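You operate a simulated robot arm through the tools that you are given. There is no shell and no other tool. Be economical: measure what you need, move in short steps, check, and stop when the job is done.

You are at the controls of a simulated two-armed robot. One attempt, no reset.

JOB
Take the brush from the top of the white table and leave it in the white tray. Then fetch the yellow marker and stand it on the top of the lift table. Then open the hood drawer, take the bearing marked "46" from the top of the dispatch bench and leave it on the plate of the hood drawer and shut the drawer again. Then take the red pin from the assembly bench top and put it on top of the silver filter tin. Then open the gauge drawer, put the red ring gauge on the top of the white table away inside and shut the drawer again. Then lift the green lid open. Keep to this order. Set down upright: yellow marker.

It is judged by the outcome, as a careful person would: the job done as asked, and still so three seconds after it is handed in. It fails if anything else is knocked over, pushed out of place, dropped, spilled or broken. Lids that push on must go on centred and level and be pressed home; caps that screw on are set level and turned clockwise until they are tight.

ROBOT AND FRAMES
Two 7-joint arms with two-finger parallel grippers on one trunk, on a base that drives. Base frame: it is fixed to the floor where the robot stands at the start and does not move with it; the origin is under the middle of the robot, x ahead of it, y to its left, z up; the surface under the hand at the start is at about z = 860. Lengths are in mm, angles in rad, forces in N, time in s.
The left shoulder is at the start at [20, 113, 1197], the right one opposite. With the tool pointing down near the work surface each hand reaches from about 240 to 600 mm from the robot's upright axis, wherever it stands, measured 20 degrees to its own side. Places, roughly: bearing [-500, 5000, 750]; brush (3x3x8 cm) [500, 0, 900]; drawer [-9200, -100, 800]; filter tin (8x8x9 cm) [500, 3400, 800]; gauge drawer [-9200, -100, 800]; green lid [-3500, -200, 1200]; hood drawer [2200, 3200, 800]; pin [750, 3750, 750]; plate of the hood drawer [2300, 3100, 800]; red ring gauge (6x6x2 cm) [800, -400, 900]; top of the lift table [-1800, 5800, 700]; white tray (21x19x4 cm) [2500, -1400, 900]; yellow marker (4x4x10 cm) [-1200, 5300, 900]. Payload 1.57 kg a hand.
The TCP of each hand is the grasp point between the finger pads, 30 mm short of the fingertips. In the tool frame z runs along the fingers and y along their closing line. Largest opening 80 mm; finger width 17, thickness 12; the body of the gripper, 40 by 82 mm, starts 80 mm behind the TCP.
Orientation is that of the tool frame in the base frame, as [roll, pitch, yaw] about the fixed x, y, z axes, in that order (R = Rz(yaw) Ry(pitch) Rx(roll)). With the fingers straight down and closing along the base's y, the tool's x points along the base's -x, its y along +y and its z along -z.

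CONTROLS
- The arms move only by the tool jog_arm. It takes "left_deltas", "right_deltas" or both (then of equal length, played together; a hand with none holds still); each is one flat list of numbers, 6 for each row, row after row: the shift along the tool's x, y, z in units of 20 mm (1.0 is 20 mm), then the turn, a rotation vector about the tool's x, y, z in units of 6 degrees (1.0 is 6 degrees). In form: [x, y, z, ax, ay, az, x, y, z, ax, ay, az, ...]. A call has 1 to 20 rows; each row shifts and turns the commanded pose from where the row before left it, along the tool's axes as they then stand. "left_hand" and "right_hand" are, for a hand that has rows, the finger opening in mm, from 0 to 80, set as the call begins (left out, the last holds). A call with a number of a shift or a turn outside -1 to 1 is refused whole. Rows are played at 5 a second. More than 50 mm and 0.15 rad between two rows, or a gripper value outside its range, and nothing of the call is played. Where a pose cannot be reached the arm comes as near as it can. A force on the tool above 40 N (or 10 N above the force at the start of the call, whichever is more), or a blocked arm, ends the call early, and 0.2 s more pass. Each finger travels about 45 mm/s and halts on what it meets, pressing with about 30 N; the grip force reading is that of the motor and also rises with nothing between the fingers. The clock runs only during rows and for 0.2 s after the last one: add rows that do not move to give the fingers time. The reply holds the time, the measured pose of the TCP, the force on the tool along the base axes, the opening and the grip force, in the units named above and with some noise, with the torque about the TCP (base axes, N m) and any sound that the robot's microphone picked up.
- Cameras (640 x 400 px; columns grow to the right, rows downward): "scene" is now at [91.4, -36, 1326]; the picture's right is [-0.39, -0.92, 0.00], its down [-0.49, 0.21, -0.85] and it looks along [0.78, -0.33, -0.53] (base axes); focal length 248 px, centre (320, 200). "left" rides on the left gripper at [72, 7, -122] in its tool frame; the picture's right is [-0.09, 1.00, 0.00], its down [-0.84, -0.08, -0.54] and it looks along [-0.54, -0.05, 0.84] (tool axes); focal length 238 px, centre (320, 200). "right" rides on the right gripper at [72, -7, -122] in its tool frame; the picture's right is [0.09, 1.00, 0.00], its down [-0.84, 0.08, -0.54] and it looks along [-0.54, 0.05, 0.84] (tool axes); focal length 238 px, centre (320, 200). There is no depth. A picture from a camera that has moved, and an enlarged one, comes with that camera's place and axes in the base frame and with its lens.
- get_image(camera): a new picture of that camera. No time passes.
- move_column(by): slides the trunk up (or, below 0, down) by that many mm; the arms and the scene camera ride with it, the base frame stays. It gives what a move gives, with no picture.
- steer(legs): drives the robot by 1 to 6 legs, each [ahead, left, turn to the left] in mm, mm and rad, along the robot's own axes; the way and the turn of a leg run together, so that a leg with both is an arc; at most 1500 mm and 3.142 rad a leg. The arms and the cameras ride along, it lands a little off, and it stops where it bumps. It gives what a move gives.
- head_to(pan, tilt): turns the head with the scene camera to pan (to the left, within 1.396 rad either way) and tilt (down, from -0.506 to 1.204), counted from straight ahead of the robot. It gives what a move gives.
- close_up(camera, box): a new picture of the part [left, top, right, bottom] of that camera's present view, enlarged. No time passes.
- close_job(): hands the job in; it is judged then, once.

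Go step by step. Nothing tells you exact positions but the pictures and the camera data: compare them with the known pose of the tool, close in by small moves and look again before you grip or let go. The budget is 217 turns and 220 pictures, counting those below and the enlarged ones. Unless the task says otherwise, let go and move clear before handing in.

The tools are called as name(argument=value, ...) on one line, values as JSON. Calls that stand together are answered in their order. jog_arm: Moves the arms, as the interface text tells. Its arguments: {"type":"object","properties":{"left_deltas":{"type":"array"},"left_hand":{"type":"number"},"right_deltas":{"type":"array"},"right_hand":{"type":"number"}},"required":[]} The other tools are called the same way: move_column (by) slides the trunk up or down; steer (legs) drives the base; head_to (pan, tilt) turns the head that bears the scene camera; get_image (camera) takes a picture; close_up (camera, box) takes an enlarged picture of a part of a camera's view; close_job () hands the job in.

At the start:

```text
clock: 0.0
left_eef_pos: [459.6, 54.4, 1150.6]
left_ee_rot: [3.141, 0.0, 3.142]
left_wrist_force: [0.0, 0.5, 0.3]
left_wrist_torque: [0.01, -0.01, -0.03]
left_opening: 80.1
left_grasp_force: 0.1
right_eef_pos: [428.9, -365.6, 1163.0]
right_ee_rot: [3.141, -0.001, 3.141]
right_wrist_force: [-1.1, -0.5, -0.7]
right_wrist_torque: [-0.02, 0.01, 0.01]
right_opening: 80.0
right_grasp_force: 0.0
trunk travel left (down, up): [-250.0, 320.0]
robot x, y, heading: [-0.7, -0.6, -0.001]
head pan, tilt: [-0.4, 0.56]
```

scene: 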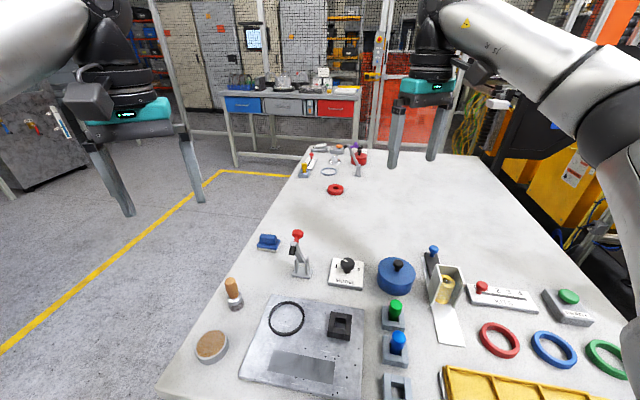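
right: 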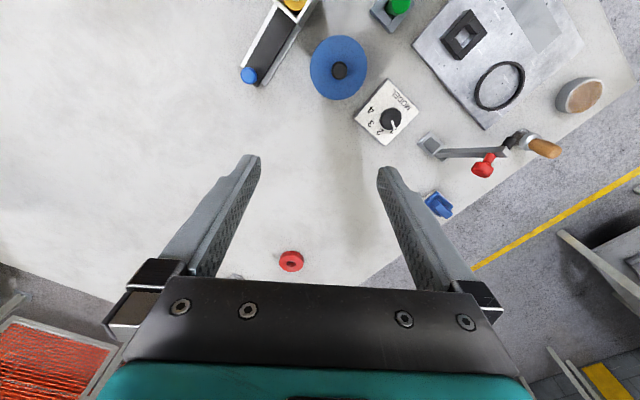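
left: 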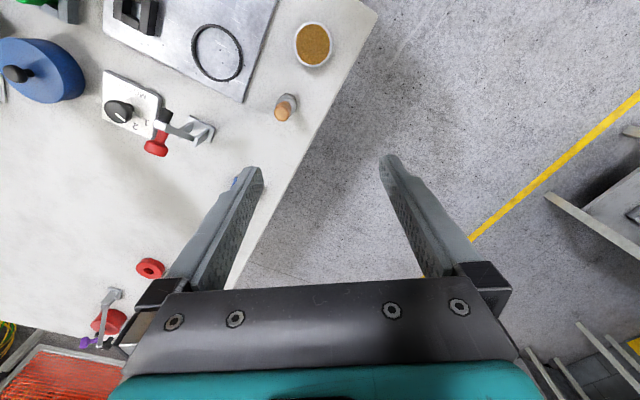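

The brush looks to be standing at about (458, 3) on the white table. I'll take a closer look before moving the left hand over it.

close_up(camera="scene", box=[180, 220, 420, 370])

close_up(camera="left", box=[160, 0, 400, 150])

```text
2.67 times, centred on (300, 295) of scene
camera zoom: at [91.4, -36.0, 1326.0], right [-0.39, -0.92, 0.0], down [-0.49, 0.21, -0.85], along [0.78, -0.33, -0.53], focal length 660 px, centre (373, -53)
```

zoom: 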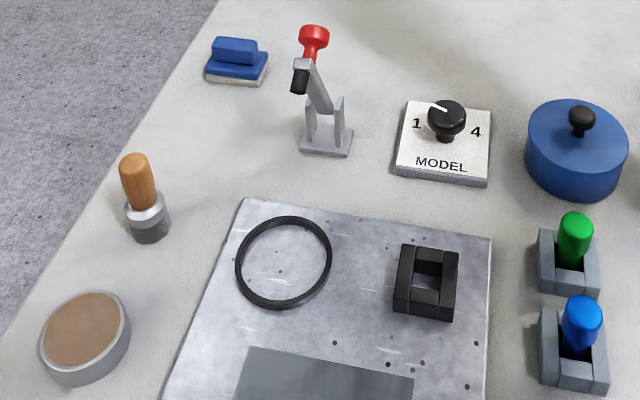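

```text
2.67 times, centred on (280, 75) of left
camera zoom: at [388.4, 59.7, 1273.5], right [0.09, 1.0, 0.0], down [0.84, -0.08, 0.54], along [0.54, -0.05, -0.84], focal length 636 px, centre (427, 533)
```

zoom: 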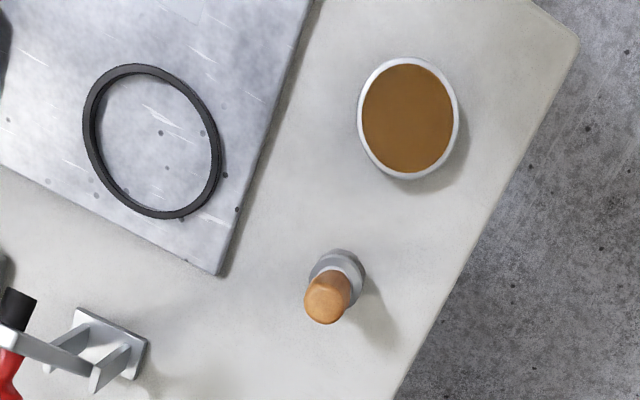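

Brush at (458, 2), standing upright. I'll move the left hand over it and partway down.

jog_arm(left_deltas=[0.08, -0.9, 0, 0, 0, 0, 0, -0.9, 0, 0, 0, 0, 0, -0.82, 0, 0, 0, 0, 0, 0, 1, 0, 0, 0, 0, 0, 1, 0, 0, 0, 0, 0, 1, 0, 0, 0, 0, 0, 1, 0, 0, 0, 0, 0, 1, 0, 0, 0, 0, 0, 1, 0, 0, 0, 0, 0, 1, 0, 0, 0, 0, 0, 1, 0, 0, 0, 0, 0, 0.7, 0, 0, 0, 0, 0, 0, 0, 0, 0], left_hand=70)

get_image(camera="left")

```text
clock: 2.8
left_eef_pos: [457.7, 0.1, 978.0]
left_ee_rot: [-3.141, -0.001, -3.141]
left_wrist_force: [0.3, -0.5, 0.1]
left_wrist_torque: [-0.01, -0.01, 0.0]
left_opening: 70.0
left_grasp_force: 0.1
right_eef_pos: [427.4, -365.3, 1162.4]
right_ee_rot: [3.141, 0.0, -3.14]
right_wrist_force: [-0.3, 0.6, 0.3]
right_wrist_torque: [0.02, 0.01, 0.01]
right_opening: 79.7
right_grasp_force: 0.0
trunk travel left (down, up): [-250.0, 320.0]
robot x, y, heading: [3.0, -1.3, 0.0]
head pan, tilt: [-0.4, 0.56]
```

```text
214 pictures are left
camera left: at [386.8, 6.5, 1099.7], right [0.09, 1.0, 0.0], down [0.84, -0.08, 0.54], along [0.54, -0.05, -0.84], focal length 238 px, centre (320, 200)
```

left: 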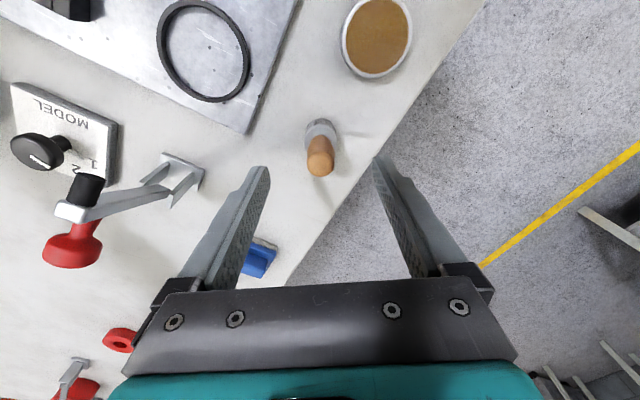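

The brush is centred between the fingers. I'll go down and grip.

jog_arm(left_deltas=[0, 0, 1, 0, 0, 0, 0, 0, 1, 0, 0, 0, 0, 0, 1, 0, 0, 0, 0, 0, 0.7, 0, 0, 0, 0, 0, 0, 0, 0, 0])

jog_arm(left_deltas=[0, 0, 0, 0, 0, 0, 0, 0, 0, 0, 0, 0, 0, 0, 0, 0, 0, 0, 0, 0, 0, 0, 0, 0, 0, 0, 0, 0, 0, 0, 0, 0, 0, 0, 0, 0], left_hand=0)

jog_arm(left_deltas=[0, 0, -1, 0, 0, 0, 0, 0, -1, 0, 0, 0, 0, 0, -1, 0, 0, 0, 0, 0, -1, 0, 0, 0, 0, 0, -1, 0, 0, 0, 0, 0, -1, 0, 0, 0, 0, 0, -1, 0, 0, 0, 0, 0, -1, 0, 0, 0])

get_image(camera="left")

head_to(pan=-0.7, tilt=0.3)

get_image(camera="scene")

```text
clock: 4.0
left_eef_pos: [457.5, 1.3, 902.3]
left_ee_rot: [-3.141, 0.001, 3.141]
left_wrist_force: [0.2, 0.3, -0.3]
left_wrist_torque: [-0.01, 0.0, -0.02]
left_opening: 70.2
left_grasp_force: 0.2
right_eef_pos: [427.7, -365.4, 1161.7]
right_ee_rot: [3.14, -0.001, -3.141]
right_wrist_force: [-0.1, -0.3, -0.6]
right_wrist_torque: [-0.02, 0.04, -0.01]
right_opening: 80.0
right_grasp_force: 0.0
trunk travel left (down, up): [-250.0, 320.0]
robot x, y, heading: [-2.0, 0.5, 0.001]
head pan, tilt: [-0.4, 0.56]
```

```text
clock: 5.4
left_eef_pos: [457.0, 1.7, 903.3]
left_ee_rot: [-3.141, 0.001, -3.141]
left_wrist_force: [0.6, -0.1, 0.0]
left_wrist_torque: [-0.01, -0.01, 0.04]
left_opening: 28.9
left_grasp_force: 29.6
right_eef_pos: [428.1, -365.4, 1162.8]
right_ee_rot: [3.14, 0.0, 3.141]
right_wrist_force: [0.7, 1.3, 0.0]
right_wrist_torque: [0.01, 0.03, 0.05]
right_opening: 80.1
right_grasp_force: 0.0
trunk travel left (down, up): [-250.0, 320.0]
robot x, y, heading: [1.0, 1.6, 0.002]
head pan, tilt: [-0.4, 0.56]
```

```text
clock: 7.2
left_eef_pos: [457.4, 1.6, 1061.6]
left_ee_rot: [-3.14, 0.0, 3.141]
left_wrist_force: [0.4, 0.3, -0.1]
left_wrist_torque: [0.0, 0.0, 0.02]
left_opening: 28.9
left_grasp_force: 29.6
right_eef_pos: [428.7, -365.3, 1161.8]
right_ee_rot: [-3.141, 0.0, 3.141]
right_wrist_force: [-0.3, 0.1, 0.1]
right_wrist_torque: [0.05, 0.0, 0.01]
right_opening: 80.2
right_grasp_force: 0.1
trunk travel left (down, up): [-250.0, 320.0]
robot x, y, heading: [-3.1, -2.3, -0.002]
head pan, tilt: [-0.4, 0.56]
```

```text
213 pictures are left
camera left: at [386.1, 8.1, 1184.9], right [0.09, 1.0, 0.0], down [0.84, -0.08, 0.54], along [0.54, -0.05, -0.84], focal length 238 px, centre (320, 200)
```

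left: 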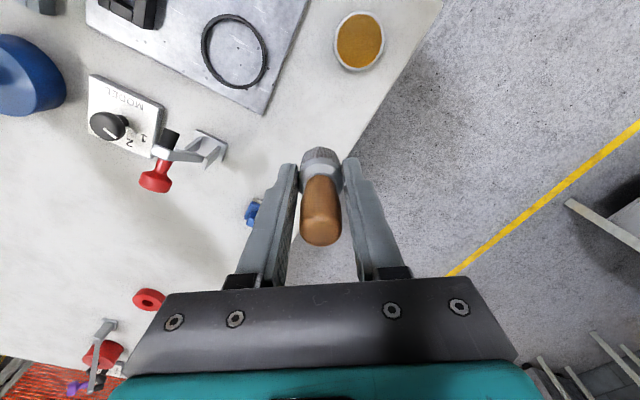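

```text
clock: 8.0
left_eef_pos: [458.1, 2.3, 1061.8]
left_ee_rot: [3.141, 0.0, 3.142]
left_wrist_force: [-0.7, 0.7, -1.0]
left_wrist_torque: [0.01, 0.0, 0.02]
left_opening: 28.8
left_grasp_force: 30.5
right_eef_pos: [427.4, -367.0, 1161.6]
right_ee_rot: [-3.142, 0.001, -3.141]
right_wrist_force: [-0.7, 0.3, -0.2]
right_wrist_torque: [0.0, -0.02, 0.0]
right_opening: 80.1
right_grasp_force: 0.0
trunk travel left (down, up): [-250.0, 320.0]
robot x, y, heading: [-1.4, 2.1, 0.001]
head pan, tilt: [-0.7, 0.3]
```

```text
212 pictures are left
camera scene: at [80.4, -61.3, 1349.8], right [-0.64, -0.77, 0.0], down [-0.23, 0.19, -0.96], along [0.73, -0.61, -0.3], focal length 248 px, centre (320, 200)
```

scene: 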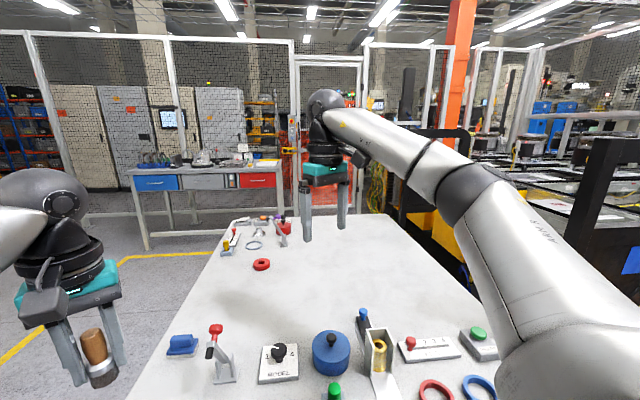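

The brush is held. Next I'll look at the far bench to find the tray and a driving route.

close_up(camera="scene", box=[110, 130, 310, 255])

head_to(pan=0.2, tilt=0.3)

get_image(camera="scene")

head_to(pan=1.3, tilt=0.3)

get_image(camera="scene")

```text
3.20 times, centred on (210, 192) of scene
camera zoom: at [80.4, -61.3, 1349.8], right [-0.64, -0.77, 0.0], down [-0.23, 0.19, -0.96], along [0.73, -0.61, -0.3], focal length 792 px, centre (672, 224)
```

zoom: 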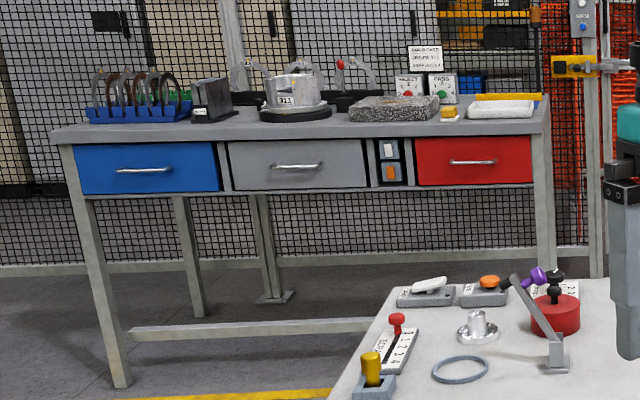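

```text
clock: 9.2
left_eef_pos: [457.8, 2.9, 1062.0]
left_ee_rot: [-3.142, 0.001, -3.141]
left_wrist_force: [0.4, -0.2, -1.3]
left_wrist_torque: [-0.01, -0.02, -0.01]
left_opening: 28.8
left_grasp_force: 29.7
right_eef_pos: [427.1, -365.5, 1162.2]
right_ee_rot: [-3.141, -0.001, 3.141]
right_wrist_force: [-0.2, 0.3, -0.1]
right_wrist_torque: [-0.02, -0.02, -0.05]
right_opening: 80.1
right_grasp_force: 0.2
trunk travel left (down, up): [-250.0, 320.0]
robot x, y, heading: [2.6, 1.1, 0.002]
head pan, tilt: [0.201, 0.3]
```

```text
210 pictures are left
camera scene: at [100.5, 17.3, 1349.9], right [0.2, -0.98, 0.0], down [-0.29, -0.06, -0.96], along [0.94, 0.19, -0.3], focal length 248 px, centre (320, 200)
```

scene: 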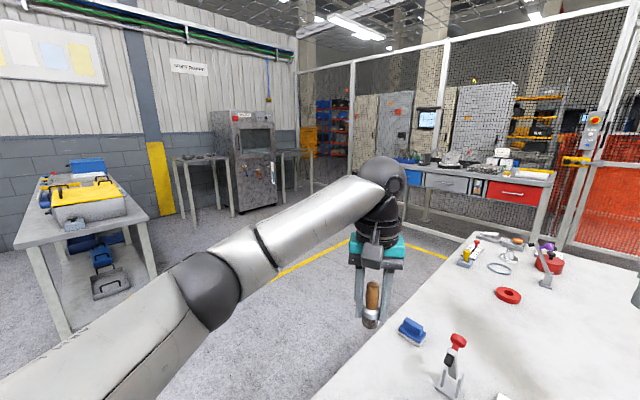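

```text
clock: 10.5
left_eef_pos: [457.6, 2.1, 1062.2]
left_ee_rot: [3.141, 0.001, 3.141]
left_wrist_force: [-0.6, 1.4, -1.1]
left_wrist_torque: [0.01, 0.02, -0.05]
left_opening: 28.7
left_grasp_force: 30.0
right_eef_pos: [428.1, -365.9, 1161.2]
right_ee_rot: [-3.141, 0.0, -3.141]
right_wrist_force: [0.6, 0.1, -0.9]
right_wrist_torque: [-0.03, 0.0, 0.01]
right_opening: 80.1
right_grasp_force: 0.1
trunk travel left (down, up): [-250.0, 320.0]
robot x, y, heading: [-1.2, -0.5, 0.0]
head pan, tilt: [1.3, 0.3]
```

```text
209 pictures are left
camera scene: at [34.0, 88.7, 1349.9], right [0.96, -0.27, 0.0], down [-0.08, -0.28, -0.96], along [0.26, 0.92, -0.3], focal length 248 px, centre (320, 200)
```

scene: 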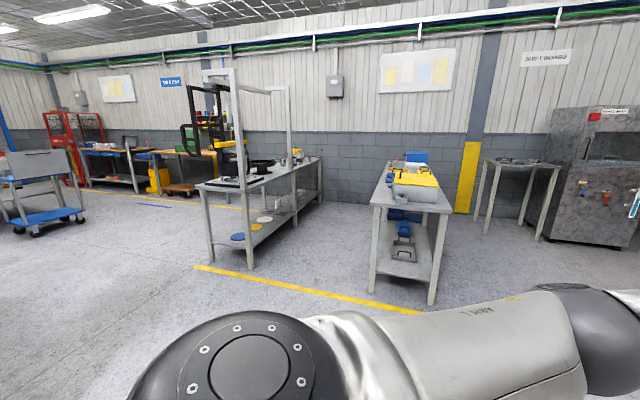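

The tray is the white slab on the far bench, at about (2635, -1394), and the benches are all turned about -30°. I'll raise the trunk, square up and drive around the left side of the white table.

move_column(by=120)

head_to(pan=-0.3, tilt=0.5)

steer(legs=[[0, 0, -0.524], [0, 800, 0], [1400, 0, 0], [600, 0, 0]])

get_image(camera="scene")

```text
clock: 12.0
left_eef_pos: [457.4, 2.1, 1182.7]
left_ee_rot: [3.141, 0.001, 3.141]
left_wrist_force: [0.3, 0.0, -0.6]
left_wrist_torque: [0.01, 0.02, -0.01]
left_opening: 29.1
left_grasp_force: 29.5
right_eef_pos: [428.3, -365.6, 1282.6]
right_ee_rot: [-3.141, -0.001, -3.141]
right_wrist_force: [-0.1, 0.0, -1.0]
right_wrist_torque: [0.0, 0.0, 0.0]
right_opening: 80.2
right_grasp_force: 0.1
trunk travel left (down, up): [-370.0, 200.0]
robot x, y, heading: [-0.6, -1.9, 0.003]
head pan, tilt: [1.3, 0.3]
```

```text
clock: 13.7
left_eef_pos: [456.7, 1.2, 1182.2]
left_ee_rot: [3.141, -0.001, -3.141]
left_wrist_force: [-0.4, -0.3, -1.0]
left_wrist_torque: [0.04, -0.01, 0.01]
left_opening: 28.8
left_grasp_force: 30.2
right_eef_pos: [428.0, -365.5, 1281.9]
right_ee_rot: [3.141, 0.0, 3.141]
right_wrist_force: [0.0, 0.0, 0.0]
right_wrist_torque: [0.03, 0.02, 0.01]
right_opening: 80.1
right_grasp_force: 0.1
trunk travel left (down, up): [-370.0, 200.0]
robot x, y, heading: [1.1, -2.8, 0.002]
head pan, tilt: [-0.3, 0.499]
```

```text
clock: 28.9
left_eef_pos: [2526.9, -505.8, 1181.6]
left_ee_rot: [-3.141, 0.0, 2.641]
left_wrist_force: [0.3, 0.2, -0.2]
left_wrist_torque: [0.0, -0.01, 0.0]
left_opening: 29.0
left_grasp_force: 29.7
right_eef_pos: [2325.6, -815.4, 1280.9]
right_ee_rot: [-3.141, 0.0, 2.643]
right_wrist_force: [0.5, -0.4, 0.3]
right_wrist_torque: [0.02, 0.04, 0.02]
right_opening: 80.0
right_grasp_force: 0.0
trunk travel left (down, up): [-370.0, 200.0]
robot x, y, heading: [2123.5, -287.3, -0.498]
head pan, tilt: [-0.3, 0.499]
```

```text
208 pictures are left
camera scene: at [2196.9, -360.6, 1451.4], right [-0.72, -0.7, 0.0], down [-0.33, 0.34, -0.88], along [0.61, -0.63, -0.48], focal length 248 px, centre (320, 200)
```

scene: 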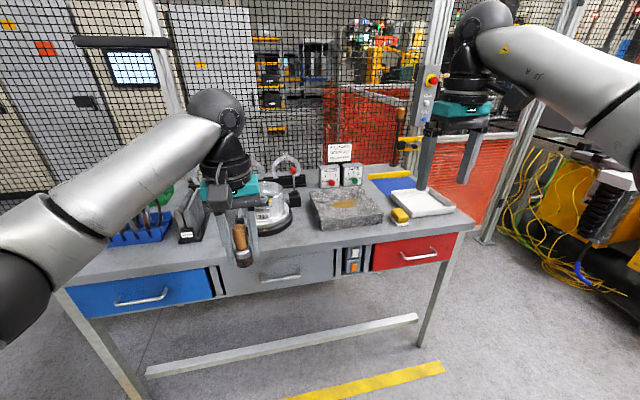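

The tray is at about (2555, -1415). I'll square to the bench, slide right, and approach partway.

steer(legs=[[0, 0, -0.066], [0, -886, 0], [420, 0, 0]])

head_to(pan=0.1, tilt=0.8)

get_image(camera="scene")

get_image(camera="left")

```text
clock: 36.3
left_eef_pos: [2382.0, -1521.0, 1182.8]
left_ee_rot: [-3.141, 0.001, 2.563]
left_wrist_force: [0.6, -0.8, -1.5]
left_wrist_torque: [0.01, 0.0, 0.01]
left_opening: 29.1
left_grasp_force: 29.9
right_eef_pos: [2155.3, -1812.8, 1281.6]
right_ee_rot: [3.141, 0.002, 2.561]
right_wrist_force: [-0.7, 0.5, 0.6]
right_wrist_torque: [0.05, -0.02, -0.01]
right_opening: 79.9
right_grasp_force: 0.0
trunk travel left (down, up): [-370.0, 200.0]
robot x, y, heading: [1997.7, -1269.1, -0.582]
head pan, tilt: [-0.3, 0.499]
```

```text
clock: 37.2
left_eef_pos: [2380.3, -1520.7, 1183.6]
left_ee_rot: [3.141, 0.0, 2.564]
left_wrist_force: [-1.1, -0.1, -1.4]
left_wrist_torque: [-0.01, -0.01, 0.02]
left_opening: 29.2
left_grasp_force: 29.6
right_eef_pos: [2155.0, -1810.5, 1282.3]
right_ee_rot: [-3.141, 0.0, 2.562]
right_wrist_force: [-0.4, -0.5, -0.1]
right_wrist_torque: [0.01, 0.0, -0.02]
right_opening: 79.9
right_grasp_force: 0.1
trunk travel left (down, up): [-370.0, 200.0]
robot x, y, heading: [1998.1, -1270.8, -0.582]
head pan, tilt: [0.099, 0.799]
```

```text
207 pictures are left
camera scene: at [2076.1, -1315.6, 1425.6], right [-0.46, -0.89, 0.0], down [-0.64, 0.33, -0.7], along [0.62, -0.32, -0.72], focal length 248 px, centre (320, 200)
```

scene: 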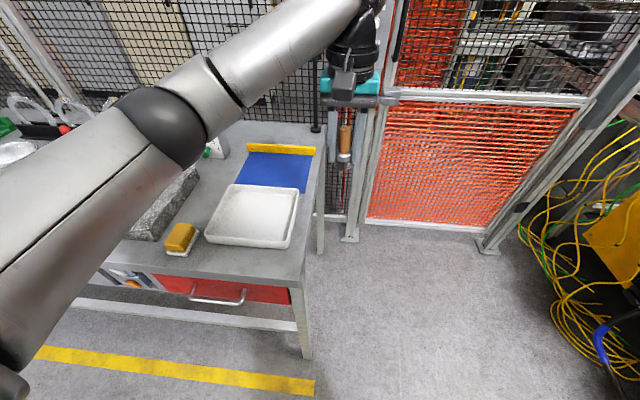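

```text
206 pictures are left
camera left: at [2325.3, -1476.1, 1304.6], right [0.62, 0.78, 0.0], down [0.66, -0.52, 0.54], along [0.42, -0.34, -0.84], focal length 238 px, centre (320, 200)
```

left: 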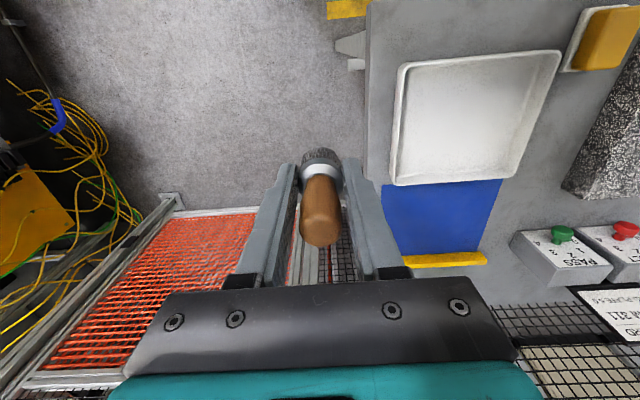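

Tray centre is about (2566, -1350). A small drive will bring it within easy reach.

steer(legs=[[60, 70, 0]])

jog_arm(left_deltas=[0, 1, 0, 0, 0, 0, 0, 1, 0, 0, 0, 0, 0, 1, 0, 0, 0, 0, 0, 1, 0, 0, 0, 0, 0, 1, 0, 0, 0, 0, 0, 1, 0, 0, 0, 0, 0, 1, 0, 0, 0, 0, 0, 1, 0, 0, 0, 0, 0, 0.8, 0, 0, 0, 0, 0, 0, 0, 0, 0, 0])

get_image(camera="left")

get_image(camera="scene")

```text
clock: 38.3
left_eef_pos: [2466.5, -1496.2, 1182.0]
left_ee_rot: [-3.141, -0.001, 2.562]
left_wrist_force: [0.1, 0.0, -1.5]
left_wrist_torque: [0.0, 0.02, -0.01]
left_opening: 28.5
left_grasp_force: 29.9
right_eef_pos: [2239.9, -1788.3, 1282.1]
right_ee_rot: [-3.141, 0.001, 2.563]
right_wrist_force: [1.4, 0.5, 0.5]
right_wrist_torque: [-0.02, 0.06, 0.0]
right_opening: 79.9
right_grasp_force: 0.0
trunk travel left (down, up): [-370.0, 200.0]
robot x, y, heading: [2082.7, -1247.0, -0.577]
head pan, tilt: [0.099, 0.799]
```

```text
clock: 40.5
left_eef_pos: [2561.7, -1347.9, 1183.0]
left_ee_rot: [-3.142, 0.0, 2.562]
left_wrist_force: [0.1, -0.3, -1.0]
left_wrist_torque: [-0.01, -0.01, 0.03]
left_opening: 28.6
left_grasp_force: 30.0
right_eef_pos: [2239.3, -1787.4, 1281.2]
right_ee_rot: [-3.141, 0.001, 2.563]
right_wrist_force: [-0.1, -0.3, 0.2]
right_wrist_torque: [0.02, -0.01, 0.0]
right_opening: 80.0
right_grasp_force: 0.0
trunk travel left (down, up): [-370.0, 200.0]
robot x, y, heading: [2081.1, -1249.7, -0.583]
head pan, tilt: [0.099, 0.799]
```

```text
205 pictures are left
camera left: at [2506.4, -1302.9, 1305.0], right [0.62, 0.78, 0.0], down [0.66, -0.52, 0.54], along [0.42, -0.34, -0.84], focal length 238 px, centre (320, 200)
```

left: 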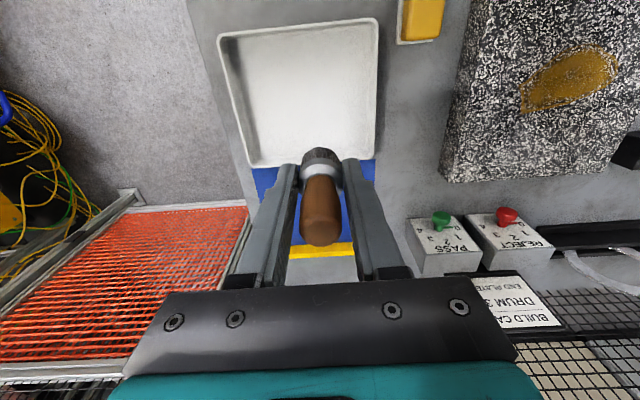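

```text
204 pictures are left
camera scene: at [2160.6, -1291.3, 1425.5], right [-0.46, -0.89, 0.0], down [-0.64, 0.33, -0.7], along [0.62, -0.32, -0.72], focal length 248 px, centre (320, 200)
```

scene: 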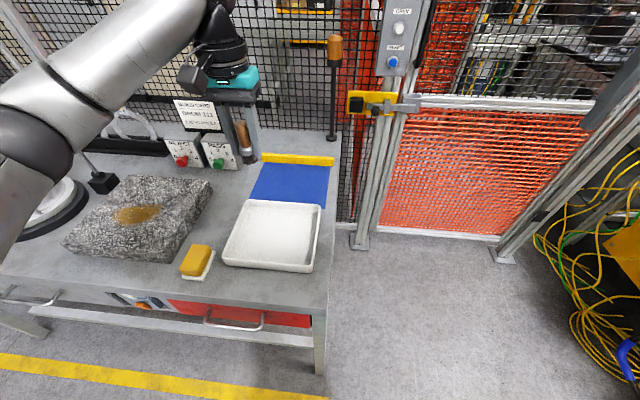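

The tray floor is nearer (2533, -1366). I'll correct and lower partway.

jog_arm(left_deltas=[0.7, -0.8, 0.5, 0, 0, 0, 0, -0.75, 0.5, 0, 0, 0, 0, 0, 1, 0, 0, 0, 0, 0, 1, 0, 0, 0, 0, 0, 1, 0, 0, 0, 0, 0, 1, 0, 0, 0, 0, 0, 1, 0, 0, 0, 0, 0, 1, 0, 0, 0, 0, 0, 1, 0, 0, 0, 0, 0, 1, 0, 0, 0, 0, 0, 0.6, 0, 0, 0, 0, 0, 0, 0, 0, 0])

get_image(camera="left")

get_image(camera="scene")

```text
clock: 43.1
left_eef_pos: [2533.0, -1366.8, 987.4]
left_ee_rot: [-3.141, -0.001, 2.561]
left_wrist_force: [-0.5, -0.1, -1.5]
left_wrist_torque: [-0.03, 0.02, -0.01]
left_opening: 28.8
left_grasp_force: 29.9
right_eef_pos: [2239.4, -1787.2, 1281.0]
right_ee_rot: [-3.141, 0.0, 2.561]
right_wrist_force: [0.3, 0.5, 0.3]
right_wrist_torque: [0.0, 0.01, -0.02]
right_opening: 80.0
right_grasp_force: 0.0
trunk travel left (down, up): [-370.0, 200.0]
robot x, y, heading: [2080.5, -1252.1, -0.582]
head pan, tilt: [0.099, 0.799]
```

```text
203 pictures are left
camera left: at [2476.8, -1322.7, 1110.7], right [0.62, 0.78, 0.0], down [0.66, -0.52, 0.54], along [0.42, -0.34, -0.84], focal length 238 px, centre (320, 200)
```

left: 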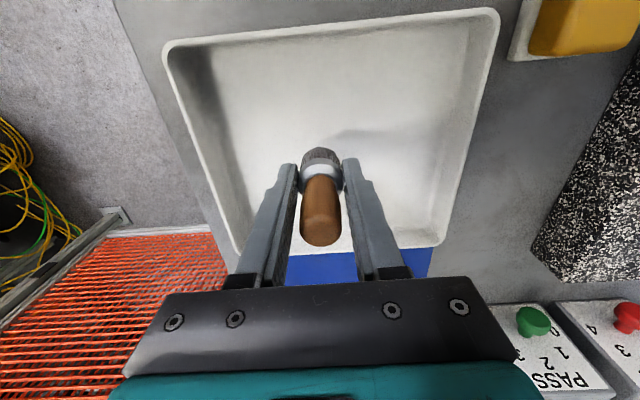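

```text
202 pictures are left
camera scene: at [2160.7, -1291.1, 1425.5], right [-0.46, -0.89, 0.0], down [-0.64, 0.33, -0.7], along [0.62, -0.32, -0.72], focal length 248 px, centre (320, 200)
```

scene: 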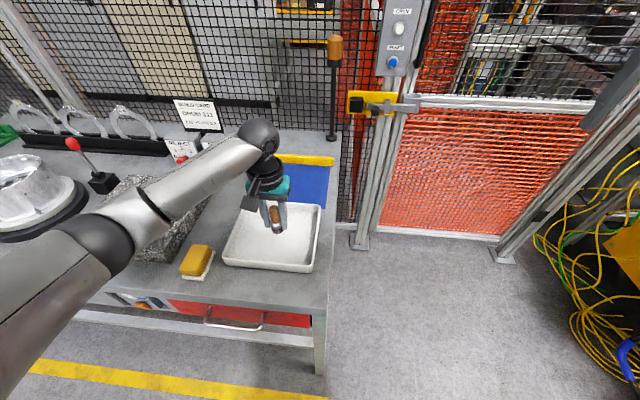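

The brush is over the tray. I'll lower it until it touches.

jog_arm(left_deltas=[0.6, 0, 0.8, 0, 0, 0, 0, 0, 0.3, 0, 0, 0, 0, 0, 0.2, 0, 0, 0, 0, 0, 0.2, 0, 0, 0, 0, 0, 0.2, 0, 0, 0, 0, 0, 0.2, 0, 0, 0, 0, 0, 0.2, 0, 0, 0, 0, 0, 0.2, 0, 0, 0, 0, 0, 0.2, 0, 0, 0, 0, 0, 0.2, 0, 0, 0, 0, 0, 0.2, 0, 0, 0, 0, 0, 0.2, 0, 0, 0, 0, 0, 0.2, 0, 0, 0, 0, 0, 0.2, 0, 0, 0])

get_image(camera="left")

```text
clock: 45.6
left_eef_pos: [2525.3, -1363.7, 936.5]
left_ee_rot: [-3.138, 0.008, 2.562]
left_wrist_force: [-3.1, 2.3, 9.3]
left_wrist_torque: [0.11, 0.07, 0.03]
left_opening: 29.1
left_grasp_force: 30.5
right_eef_pos: [2239.6, -1787.4, 1281.6]
right_ee_rot: [3.141, 0.0, 2.562]
right_wrist_force: [-0.3, -0.7, -0.2]
right_wrist_torque: [0.02, 0.03, -0.02]
right_opening: 80.0
right_grasp_force: 0.0
trunk travel left (down, up): [-370.0, 200.0]
robot x, y, heading: [2081.3, -1248.5, -0.582]
head pan, tilt: [0.099, 0.799]
stopped in row 12 (left hand): the force on the tool passed its limit at 43 N (the readings are from after the stop); the commanded pose is now the measured one
```

```text
201 pictures are left
camera left: at [2468.9, -1317.5, 1057.9], right [0.62, 0.78, 0.0], down [0.65, -0.52, 0.55], along [0.43, -0.34, -0.84], focal length 238 px, centre (320, 200)
```

left: 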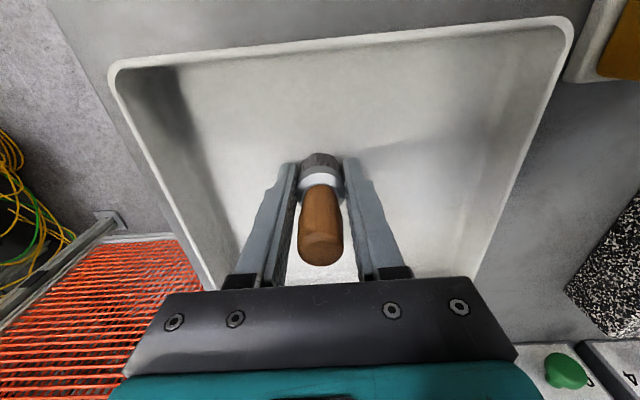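

Contact on the tray floor. I'll release and rise.

jog_arm(left_deltas=[0, 0, 0, 0, 0, 0, 0, 0, 0, 0, 0, 0, 0, 0, 0, 0, 0, 0, 0, 0, 0, 0, 0, 0, 0, 0, 0, 0, 0, 0], left_hand=70)

jog_arm(left_deltas=[0, 0, -0.5, 0, 0, 0, 0, 0, -1, 0, 0, 0, 0, 0, -1, 0, 0, 0, 0, 0, -1, 0, 0, 0, 0, 0, -1, 0, 0, 0, 0, 0, -1, 0, 0, 0, 0, 0, -1, 0, 0, 0, 0, 0, -1, 0, 0, 0, 0, 0, -1, 0, 0, 0, 0, 0, -1, 0, 0, 0, 0, 0, -1, 0, 0, 0])

get_image(camera="left")

get_image(camera="scene")

```text
clock: 46.8
left_eef_pos: [2524.9, -1362.9, 935.8]
left_ee_rot: [-3.139, 0.011, 2.561]
left_wrist_force: [0.4, -4.8, 15.1]
left_wrist_torque: [0.3, -0.12, -0.12]
left_opening: 66.0
left_grasp_force: 0.0
right_eef_pos: [2239.0, -1787.0, 1281.5]
right_ee_rot: [3.14, -0.001, 2.564]
right_wrist_force: [0.1, -0.5, -0.5]
right_wrist_torque: [0.01, 0.03, 0.0]
right_opening: 79.9
right_grasp_force: 0.2
trunk travel left (down, up): [-370.0, 200.0]
robot x, y, heading: [2082.9, -1246.6, -0.577]
head pan, tilt: [0.099, 0.799]
```

```text
clock: 49.2
left_eef_pos: [2524.6, -1361.2, 1145.3]
left_ee_rot: [-3.14, 0.006, 2.562]
left_wrist_force: [-0.1, -0.2, -0.1]
left_wrist_torque: [0.03, 0.01, -0.06]
left_opening: 70.0
left_grasp_force: 0.0
right_eef_pos: [2239.5, -1787.6, 1282.6]
right_ee_rot: [-3.141, 0.001, 2.562]
right_wrist_force: [0.3, -0.3, 0.0]
right_wrist_torque: [0.02, 0.02, 0.02]
right_opening: 80.0
right_grasp_force: 0.1
trunk travel left (down, up): [-370.0, 200.0]
robot x, y, heading: [2080.8, -1247.8, -0.578]
head pan, tilt: [0.099, 0.799]
```

```text
200 pictures are left
camera left: at [2468.5, -1316.1, 1267.5], right [0.62, 0.78, 0.0], down [0.66, -0.52, 0.55], along [0.43, -0.34, -0.84], focal length 238 px, centre (320, 200)
```

left: 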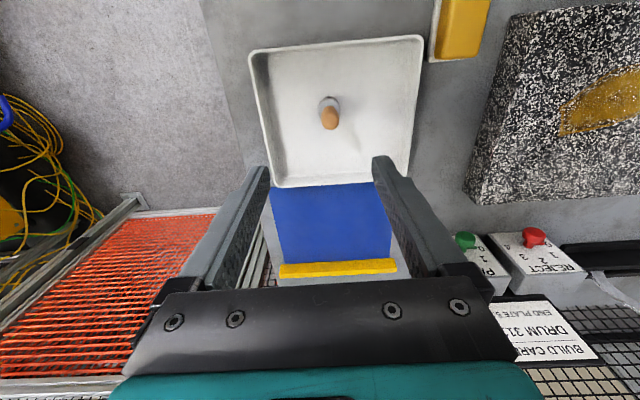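

```text
199 pictures are left
camera scene: at [2160.6, -1291.1, 1425.5], right [-0.46, -0.89, 0.0], down [-0.64, 0.33, -0.7], along [0.62, -0.32, -0.72], focal length 248 px, centre (320, 200)
```

scene: 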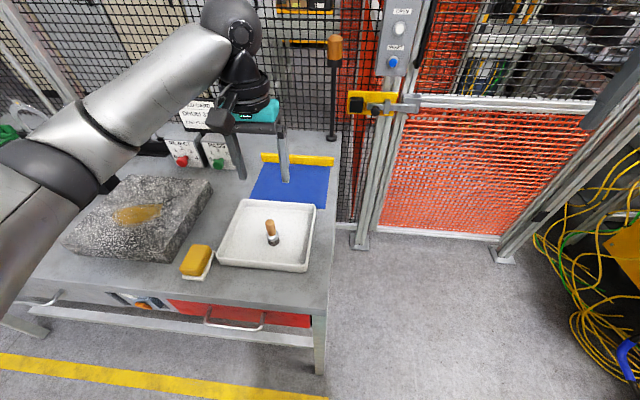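

The brush stands in the tray. Next is the yellow marker, near (-1200, 5300). I'll back off, turn round and drive down the aisle, looking as I go.

steer(legs=[[-450, 0, 0], [0, 1000, 0], [0, 0, 3.14], [1500, 0, 0]])

head_to(pan=0, tilt=0.3)

get_image(camera="scene")

```text
clock: 71.1
left_eef_pos: [586.6, 813.7, 1144.5]
left_ee_rot: [-3.14, 0.008, -0.603]
left_wrist_force: [-0.3, 0.1, -1.1]
left_wrist_torque: [-0.01, 0.01, 0.0]
left_opening: 70.0
left_grasp_force: 0.1
right_eef_pos: [881.9, 1232.7, 1281.2]
right_ee_rot: [-3.141, -0.002, -0.602]
right_wrist_force: [-0.4, 0.5, 0.4]
right_wrist_torque: [-0.04, 0.03, 0.01]
right_opening: 79.9
right_grasp_force: 0.1
trunk travel left (down, up): [-370.0, 200.0]
robot x, y, heading: [1027.7, 688.4, 2.542]
head pan, tilt: [0.099, 0.799]
```

```text
clock: 72.0
left_eef_pos: [587.2, 813.8, 1146.2]
left_ee_rot: [-3.141, 0.005, -0.604]
left_wrist_force: [0.6, -0.1, -0.2]
left_wrist_torque: [0.01, -0.01, -0.01]
left_opening: 70.1
left_grasp_force: 0.2
right_eef_pos: [881.7, 1234.6, 1282.5]
right_ee_rot: [3.141, 0.0, -0.603]
right_wrist_force: [0.4, 0.0, 0.0]
right_wrist_torque: [0.01, -0.02, 0.01]
right_opening: 80.1
right_grasp_force: 0.1
trunk travel left (down, up): [-370.0, 200.0]
robot x, y, heading: [1026.3, 690.6, 2.54]
head pan, tilt: [0.0, 0.3]
```

```text
198 pictures are left
camera scene: at [941.5, 747.5, 1469.8], right [0.57, 0.82, 0.0], down [0.24, -0.17, -0.95], along [-0.79, 0.54, -0.3], focal length 248 px, centre (320, 200)
```

scene: 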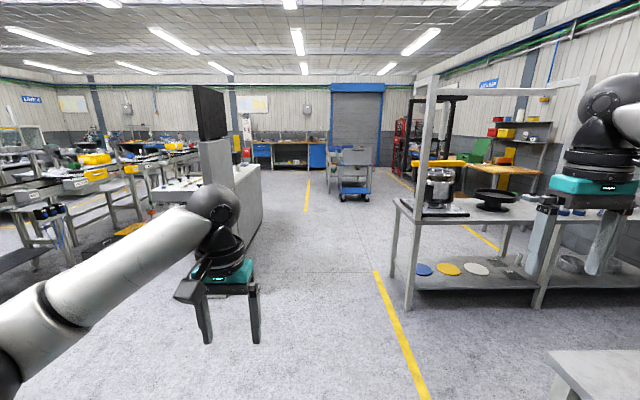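

The corridor ahead looks clear. I'll zoom in to find the lift table and marker.

close_up(camera="scene", box=[330, 90, 570, 240])

steer(legs=[[1500, 0, 0], [1300, 0, 0]])

head_to(pan=-0.7, tilt=0.3)

get_image(camera="scene")

```text
2.67 times, centred on (450, 165) of scene
camera zoom: at [941.5, 747.5, 1469.8], right [0.57, 0.82, 0.0], down [0.24, -0.17, -0.95], along [-0.79, 0.54, -0.3], focal length 660 px, centre (-27, 293)
```

zoom: 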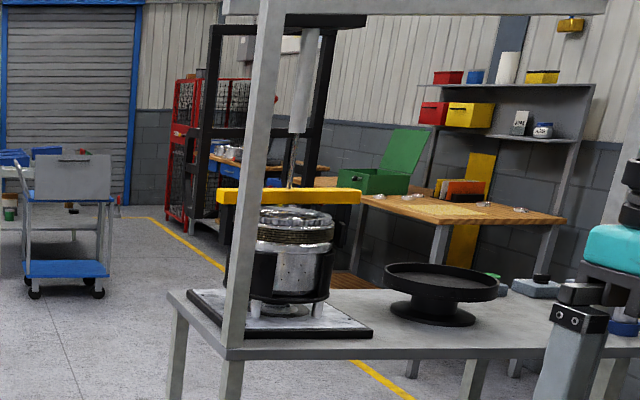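

```text
clock: 85.5
left_eef_pos: [-1719.3, 2380.9, 1145.8]
left_ee_rot: [3.142, 0.007, -0.593]
left_wrist_force: [-0.2, 0.3, -0.2]
left_wrist_torque: [0.01, 0.0, -0.02]
left_opening: 69.9
left_grasp_force: 0.0
right_eef_pos: [-1426.6, 2802.9, 1282.7]
right_ee_rot: [-3.141, 0.001, -0.595]
right_wrist_force: [-0.4, -0.6, 0.2]
right_wrist_torque: [0.03, 0.0, 0.0]
right_opening: 80.1
right_grasp_force: 0.1
trunk travel left (down, up): [-370.0, 200.0]
robot x, y, heading: [-1279.6, 2256.1, 2.549]
head pan, tilt: [0.0, 0.3]
```

```text
clock: 86.6
left_eef_pos: [-1718.9, 2381.1, 1145.5]
left_ee_rot: [-3.139, 0.007, -0.594]
left_wrist_force: [-0.4, 0.6, 0.0]
left_wrist_torque: [-0.02, 0.0, 0.03]
left_opening: 70.3
left_grasp_force: 0.0
right_eef_pos: [-1427.5, 2803.0, 1281.7]
right_ee_rot: [-3.139, -0.001, -0.595]
right_wrist_force: [-0.8, 0.6, 0.1]
right_wrist_torque: [0.01, 0.01, -0.02]
right_opening: 79.9
right_grasp_force: 0.0
trunk travel left (down, up): [-370.0, 200.0]
robot x, y, heading: [-1275.7, 2261.2, 2.546]
head pan, tilt: [-0.7, 0.3]
```

```text
196 pictures are left
camera scene: at [-1312.6, 2354.4, 1469.9], right [0.96, 0.27, 0.0], down [0.08, -0.28, -0.96], along [-0.26, 0.92, -0.3], focal length 248 px, centre (320, 200)
```

scene: 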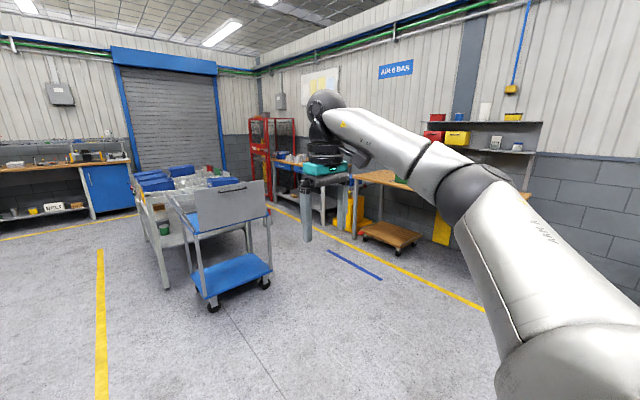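

The lift table should be behind the right gripper and the marker on the wood-top table. I'll zoom in there.

close_up(camera="scene", box=[240, 110, 560, 310])

get_image(camera="right")

```text
2.00 times, centred on (400, 210) of scene
camera zoom: at [-1312.6, 2354.4, 1469.9], right [0.96, 0.27, 0.0], down [0.08, -0.28, -0.96], along [-0.26, 0.92, -0.3], focal length 495 px, centre (160, 180)
```

zoom: 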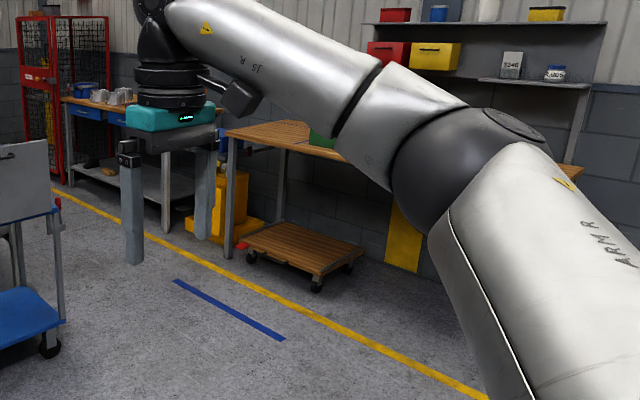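

```text
194 pictures are left
camera right: at [-1363.0, 2766.5, 1404.3], right [-0.48, -0.88, 0.0], down [-0.74, 0.41, 0.54], along [-0.48, 0.26, -0.84], focal length 238 px, centre (320, 200)
```

right: 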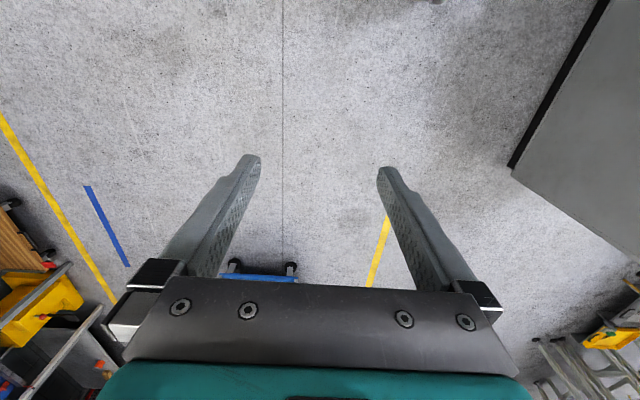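

I'll turn to face the wall with the wood-top table.

steer(legs=[[0, 0, -1.0]])

head_to(pan=0, tilt=0.3)

get_image(camera="scene")

```text
clock: 89.5
left_eef_pos: [-1413.4, 2696.6, 1145.8]
left_ee_rot: [-3.14, 0.007, -1.598]
left_wrist_force: [-0.1, 0.2, -0.1]
left_wrist_torque: [0.02, 0.0, 0.0]
left_opening: 70.0
left_grasp_force: 0.0
right_eef_pos: [-901.3, 2679.0, 1282.6]
right_ee_rot: [3.141, -0.001, -1.596]
right_wrist_force: [0.5, -0.2, 0.6]
right_wrist_torque: [-0.01, -0.01, 0.01]
right_opening: 80.3
right_grasp_force: 0.0
trunk travel left (down, up): [-370.0, 200.0]
robot x, y, heading: [-1277.1, 2259.1, 1.542]
head pan, tilt: [-0.7, 0.3]
```

```text
clock: 90.6
left_eef_pos: [-1412.9, 2697.1, 1146.1]
left_ee_rot: [-3.14, 0.006, -1.597]
left_wrist_force: [0.5, -0.9, 0.0]
left_wrist_torque: [-0.02, -0.03, -0.03]
left_opening: 70.3
left_grasp_force: 0.1
right_eef_pos: [-902.1, 2677.6, 1281.8]
right_ee_rot: [-3.141, 0.0, -1.597]
right_wrist_force: [0.3, -0.2, -1.3]
right_wrist_torque: [0.04, 0.03, 0.0]
right_opening: 80.1
right_grasp_force: 0.1
trunk travel left (down, up): [-370.0, 200.0]
robot x, y, heading: [-1278.8, 2262.4, 1.549]
head pan, tilt: [0.0, 0.3]
```

```text
193 pictures are left
camera scene: at [-1276.0, 2362.4, 1469.9], right [1.0, -0.03, 0.0], down [-0.01, -0.3, -0.96], along [0.03, 0.95, -0.3], focal length 248 px, centre (320, 200)
```

scene: 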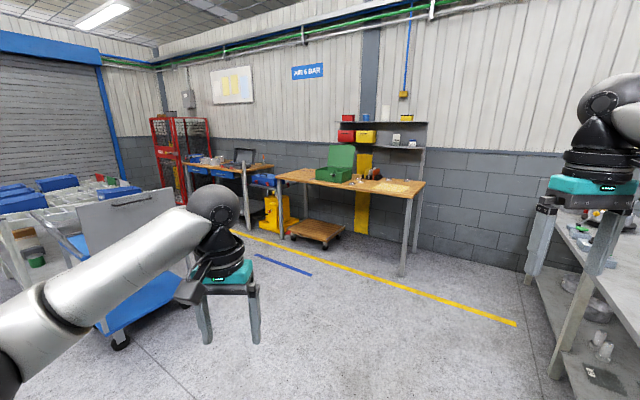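

close_up(camera="scene", box=[170, 110, 450, 285])

```text
2.29 times, centred on (310, 198) of scene
camera zoom: at [-1276.0, 2362.4, 1469.9], right [1.0, -0.03, 0.0], down [-0.01, -0.3, -0.96], along [0.03, 0.95, -0.3], focal length 566 px, centre (343, 206)
```

zoom: 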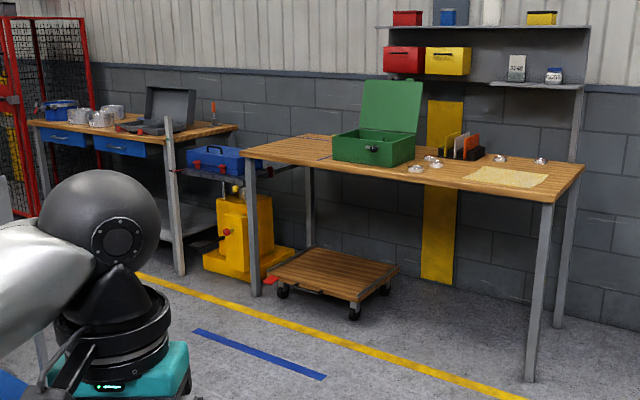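

The wood bench front runs from about (-1698, 5391) to (-390, 4470), and the yellow-based lift table is to its left. I'll square up to it and move closer.

steer(legs=[[0, 0, -0.56], [0, 1000, 0], [1450, 0, 0]])

head_to(pan=0.25, tilt=0.5)

get_image(camera="scene")

```text
clock: 104.1
left_eef_pos: [-1165.8, 4451.1, 1145.0]
left_ee_rot: [-3.139, 0.006, -2.176]
left_wrist_force: [0.5, 0.0, -0.2]
left_wrist_torque: [0.01, -0.01, 0.0]
left_opening: 70.2
left_grasp_force: 0.2
right_eef_pos: [-748.9, 4156.2, 1281.9]
right_ee_rot: [3.141, 0.001, -2.177]
right_wrist_force: [0.1, -0.1, -0.5]
right_wrist_torque: [0.01, -0.01, -0.01]
right_opening: 79.9
right_grasp_force: 0.1
trunk travel left (down, up): [-370.0, 200.0]
robot x, y, heading: [-1294.5, 4011.9, 0.965]
head pan, tilt: [0.0, 0.3]
```

```text
clock: 104.9
left_eef_pos: [-1165.6, 4450.8, 1145.9]
left_ee_rot: [3.141, 0.007, -2.176]
left_wrist_force: [-0.5, 0.2, 0.8]
left_wrist_torque: [0.0, -0.01, 0.02]
left_opening: 69.9
left_grasp_force: 0.0
right_eef_pos: [-746.9, 4154.9, 1282.8]
right_ee_rot: [-3.141, 0.0, -2.177]
right_wrist_force: [0.9, 0.6, 0.7]
right_wrist_torque: [0.03, 0.02, 0.01]
right_opening: 80.0
right_grasp_force: 0.1
trunk travel left (down, up): [-370.0, 200.0]
robot x, y, heading: [-1294.1, 4008.3, 0.963]
head pan, tilt: [0.25, 0.499]
```

```text
191 pictures are left
camera scene: at [-1255.6, 4103.3, 1451.5], right [0.94, -0.35, 0.0], down [-0.17, -0.45, -0.88], along [0.31, 0.82, -0.48], focal length 248 px, centre (320, 200)
```

scene: 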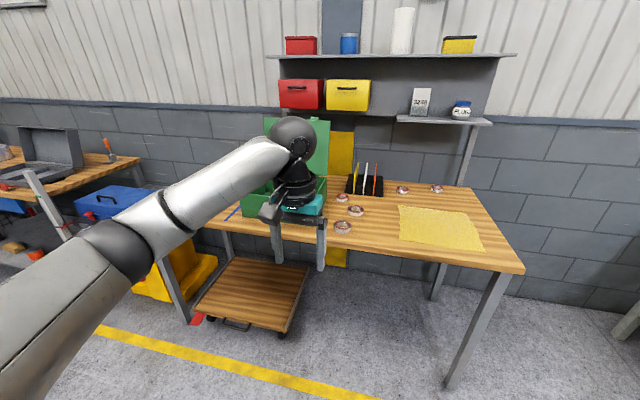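

The bearings lie on this bench too. I'll slide left to look into the green box, where I expect the marker.

steer(legs=[[0, 450, 0]])

head_to(pan=-0.25, tilt=0.5)

get_image(camera="scene")

get_image(camera="left")

```text
clock: 107.6
left_eef_pos: [-1535.6, 4707.0, 1144.9]
left_ee_rot: [-3.139, 0.007, -2.179]
left_wrist_force: [-1.2, -0.5, 0.2]
left_wrist_torque: [-0.03, -0.01, -0.03]
left_opening: 70.2
left_grasp_force: 0.0
right_eef_pos: [-1116.8, 4410.3, 1281.6]
right_ee_rot: [-3.141, -0.002, -2.177]
right_wrist_force: [-0.2, -0.7, 0.4]
right_wrist_torque: [0.0, -0.01, 0.0]
right_opening: 80.2
right_grasp_force: 0.0
trunk travel left (down, up): [-370.0, 200.0]
robot x, y, heading: [-1663.2, 4267.5, 0.965]
head pan, tilt: [0.25, 0.499]
```

```text
clock: 108.5
left_eef_pos: [-1535.0, 4706.9, 1146.2]
left_ee_rot: [-3.14, 0.008, -2.178]
left_wrist_force: [-0.5, -0.1, -0.2]
left_wrist_torque: [-0.01, 0.0, 0.03]
left_opening: 70.0
left_grasp_force: 0.1
right_eef_pos: [-1116.8, 4409.7, 1281.2]
right_ee_rot: [-3.142, 0.0, -2.179]
right_wrist_force: [-0.4, -0.9, -0.2]
right_wrist_torque: [-0.02, -0.03, 0.0]
right_opening: 80.0
right_grasp_force: 0.0
trunk travel left (down, up): [-370.0, 200.0]
robot x, y, heading: [-1661.9, 4269.0, 0.964]
head pan, tilt: [-0.25, 0.499]
```

```text
190 pictures are left
camera scene: at [-1588.0, 4333.9, 1451.5], right [0.66, -0.76, 0.0], down [-0.36, -0.31, -0.88], along [0.66, 0.58, -0.48], focal length 248 px, centre (320, 200)
```

scene: 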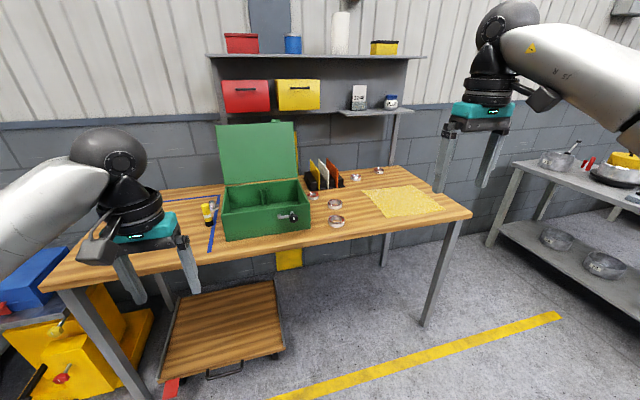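

```text
189 pictures are left
camera left: at [-1581.3, 4650.6, 1267.4], right [-0.77, 0.64, 0.0], down [0.54, 0.64, 0.55], along [0.35, 0.42, -0.84], focal length 238 px, centre (320, 200)
```

left: 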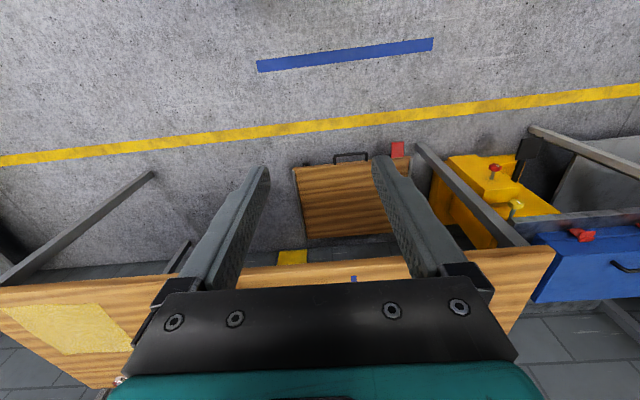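

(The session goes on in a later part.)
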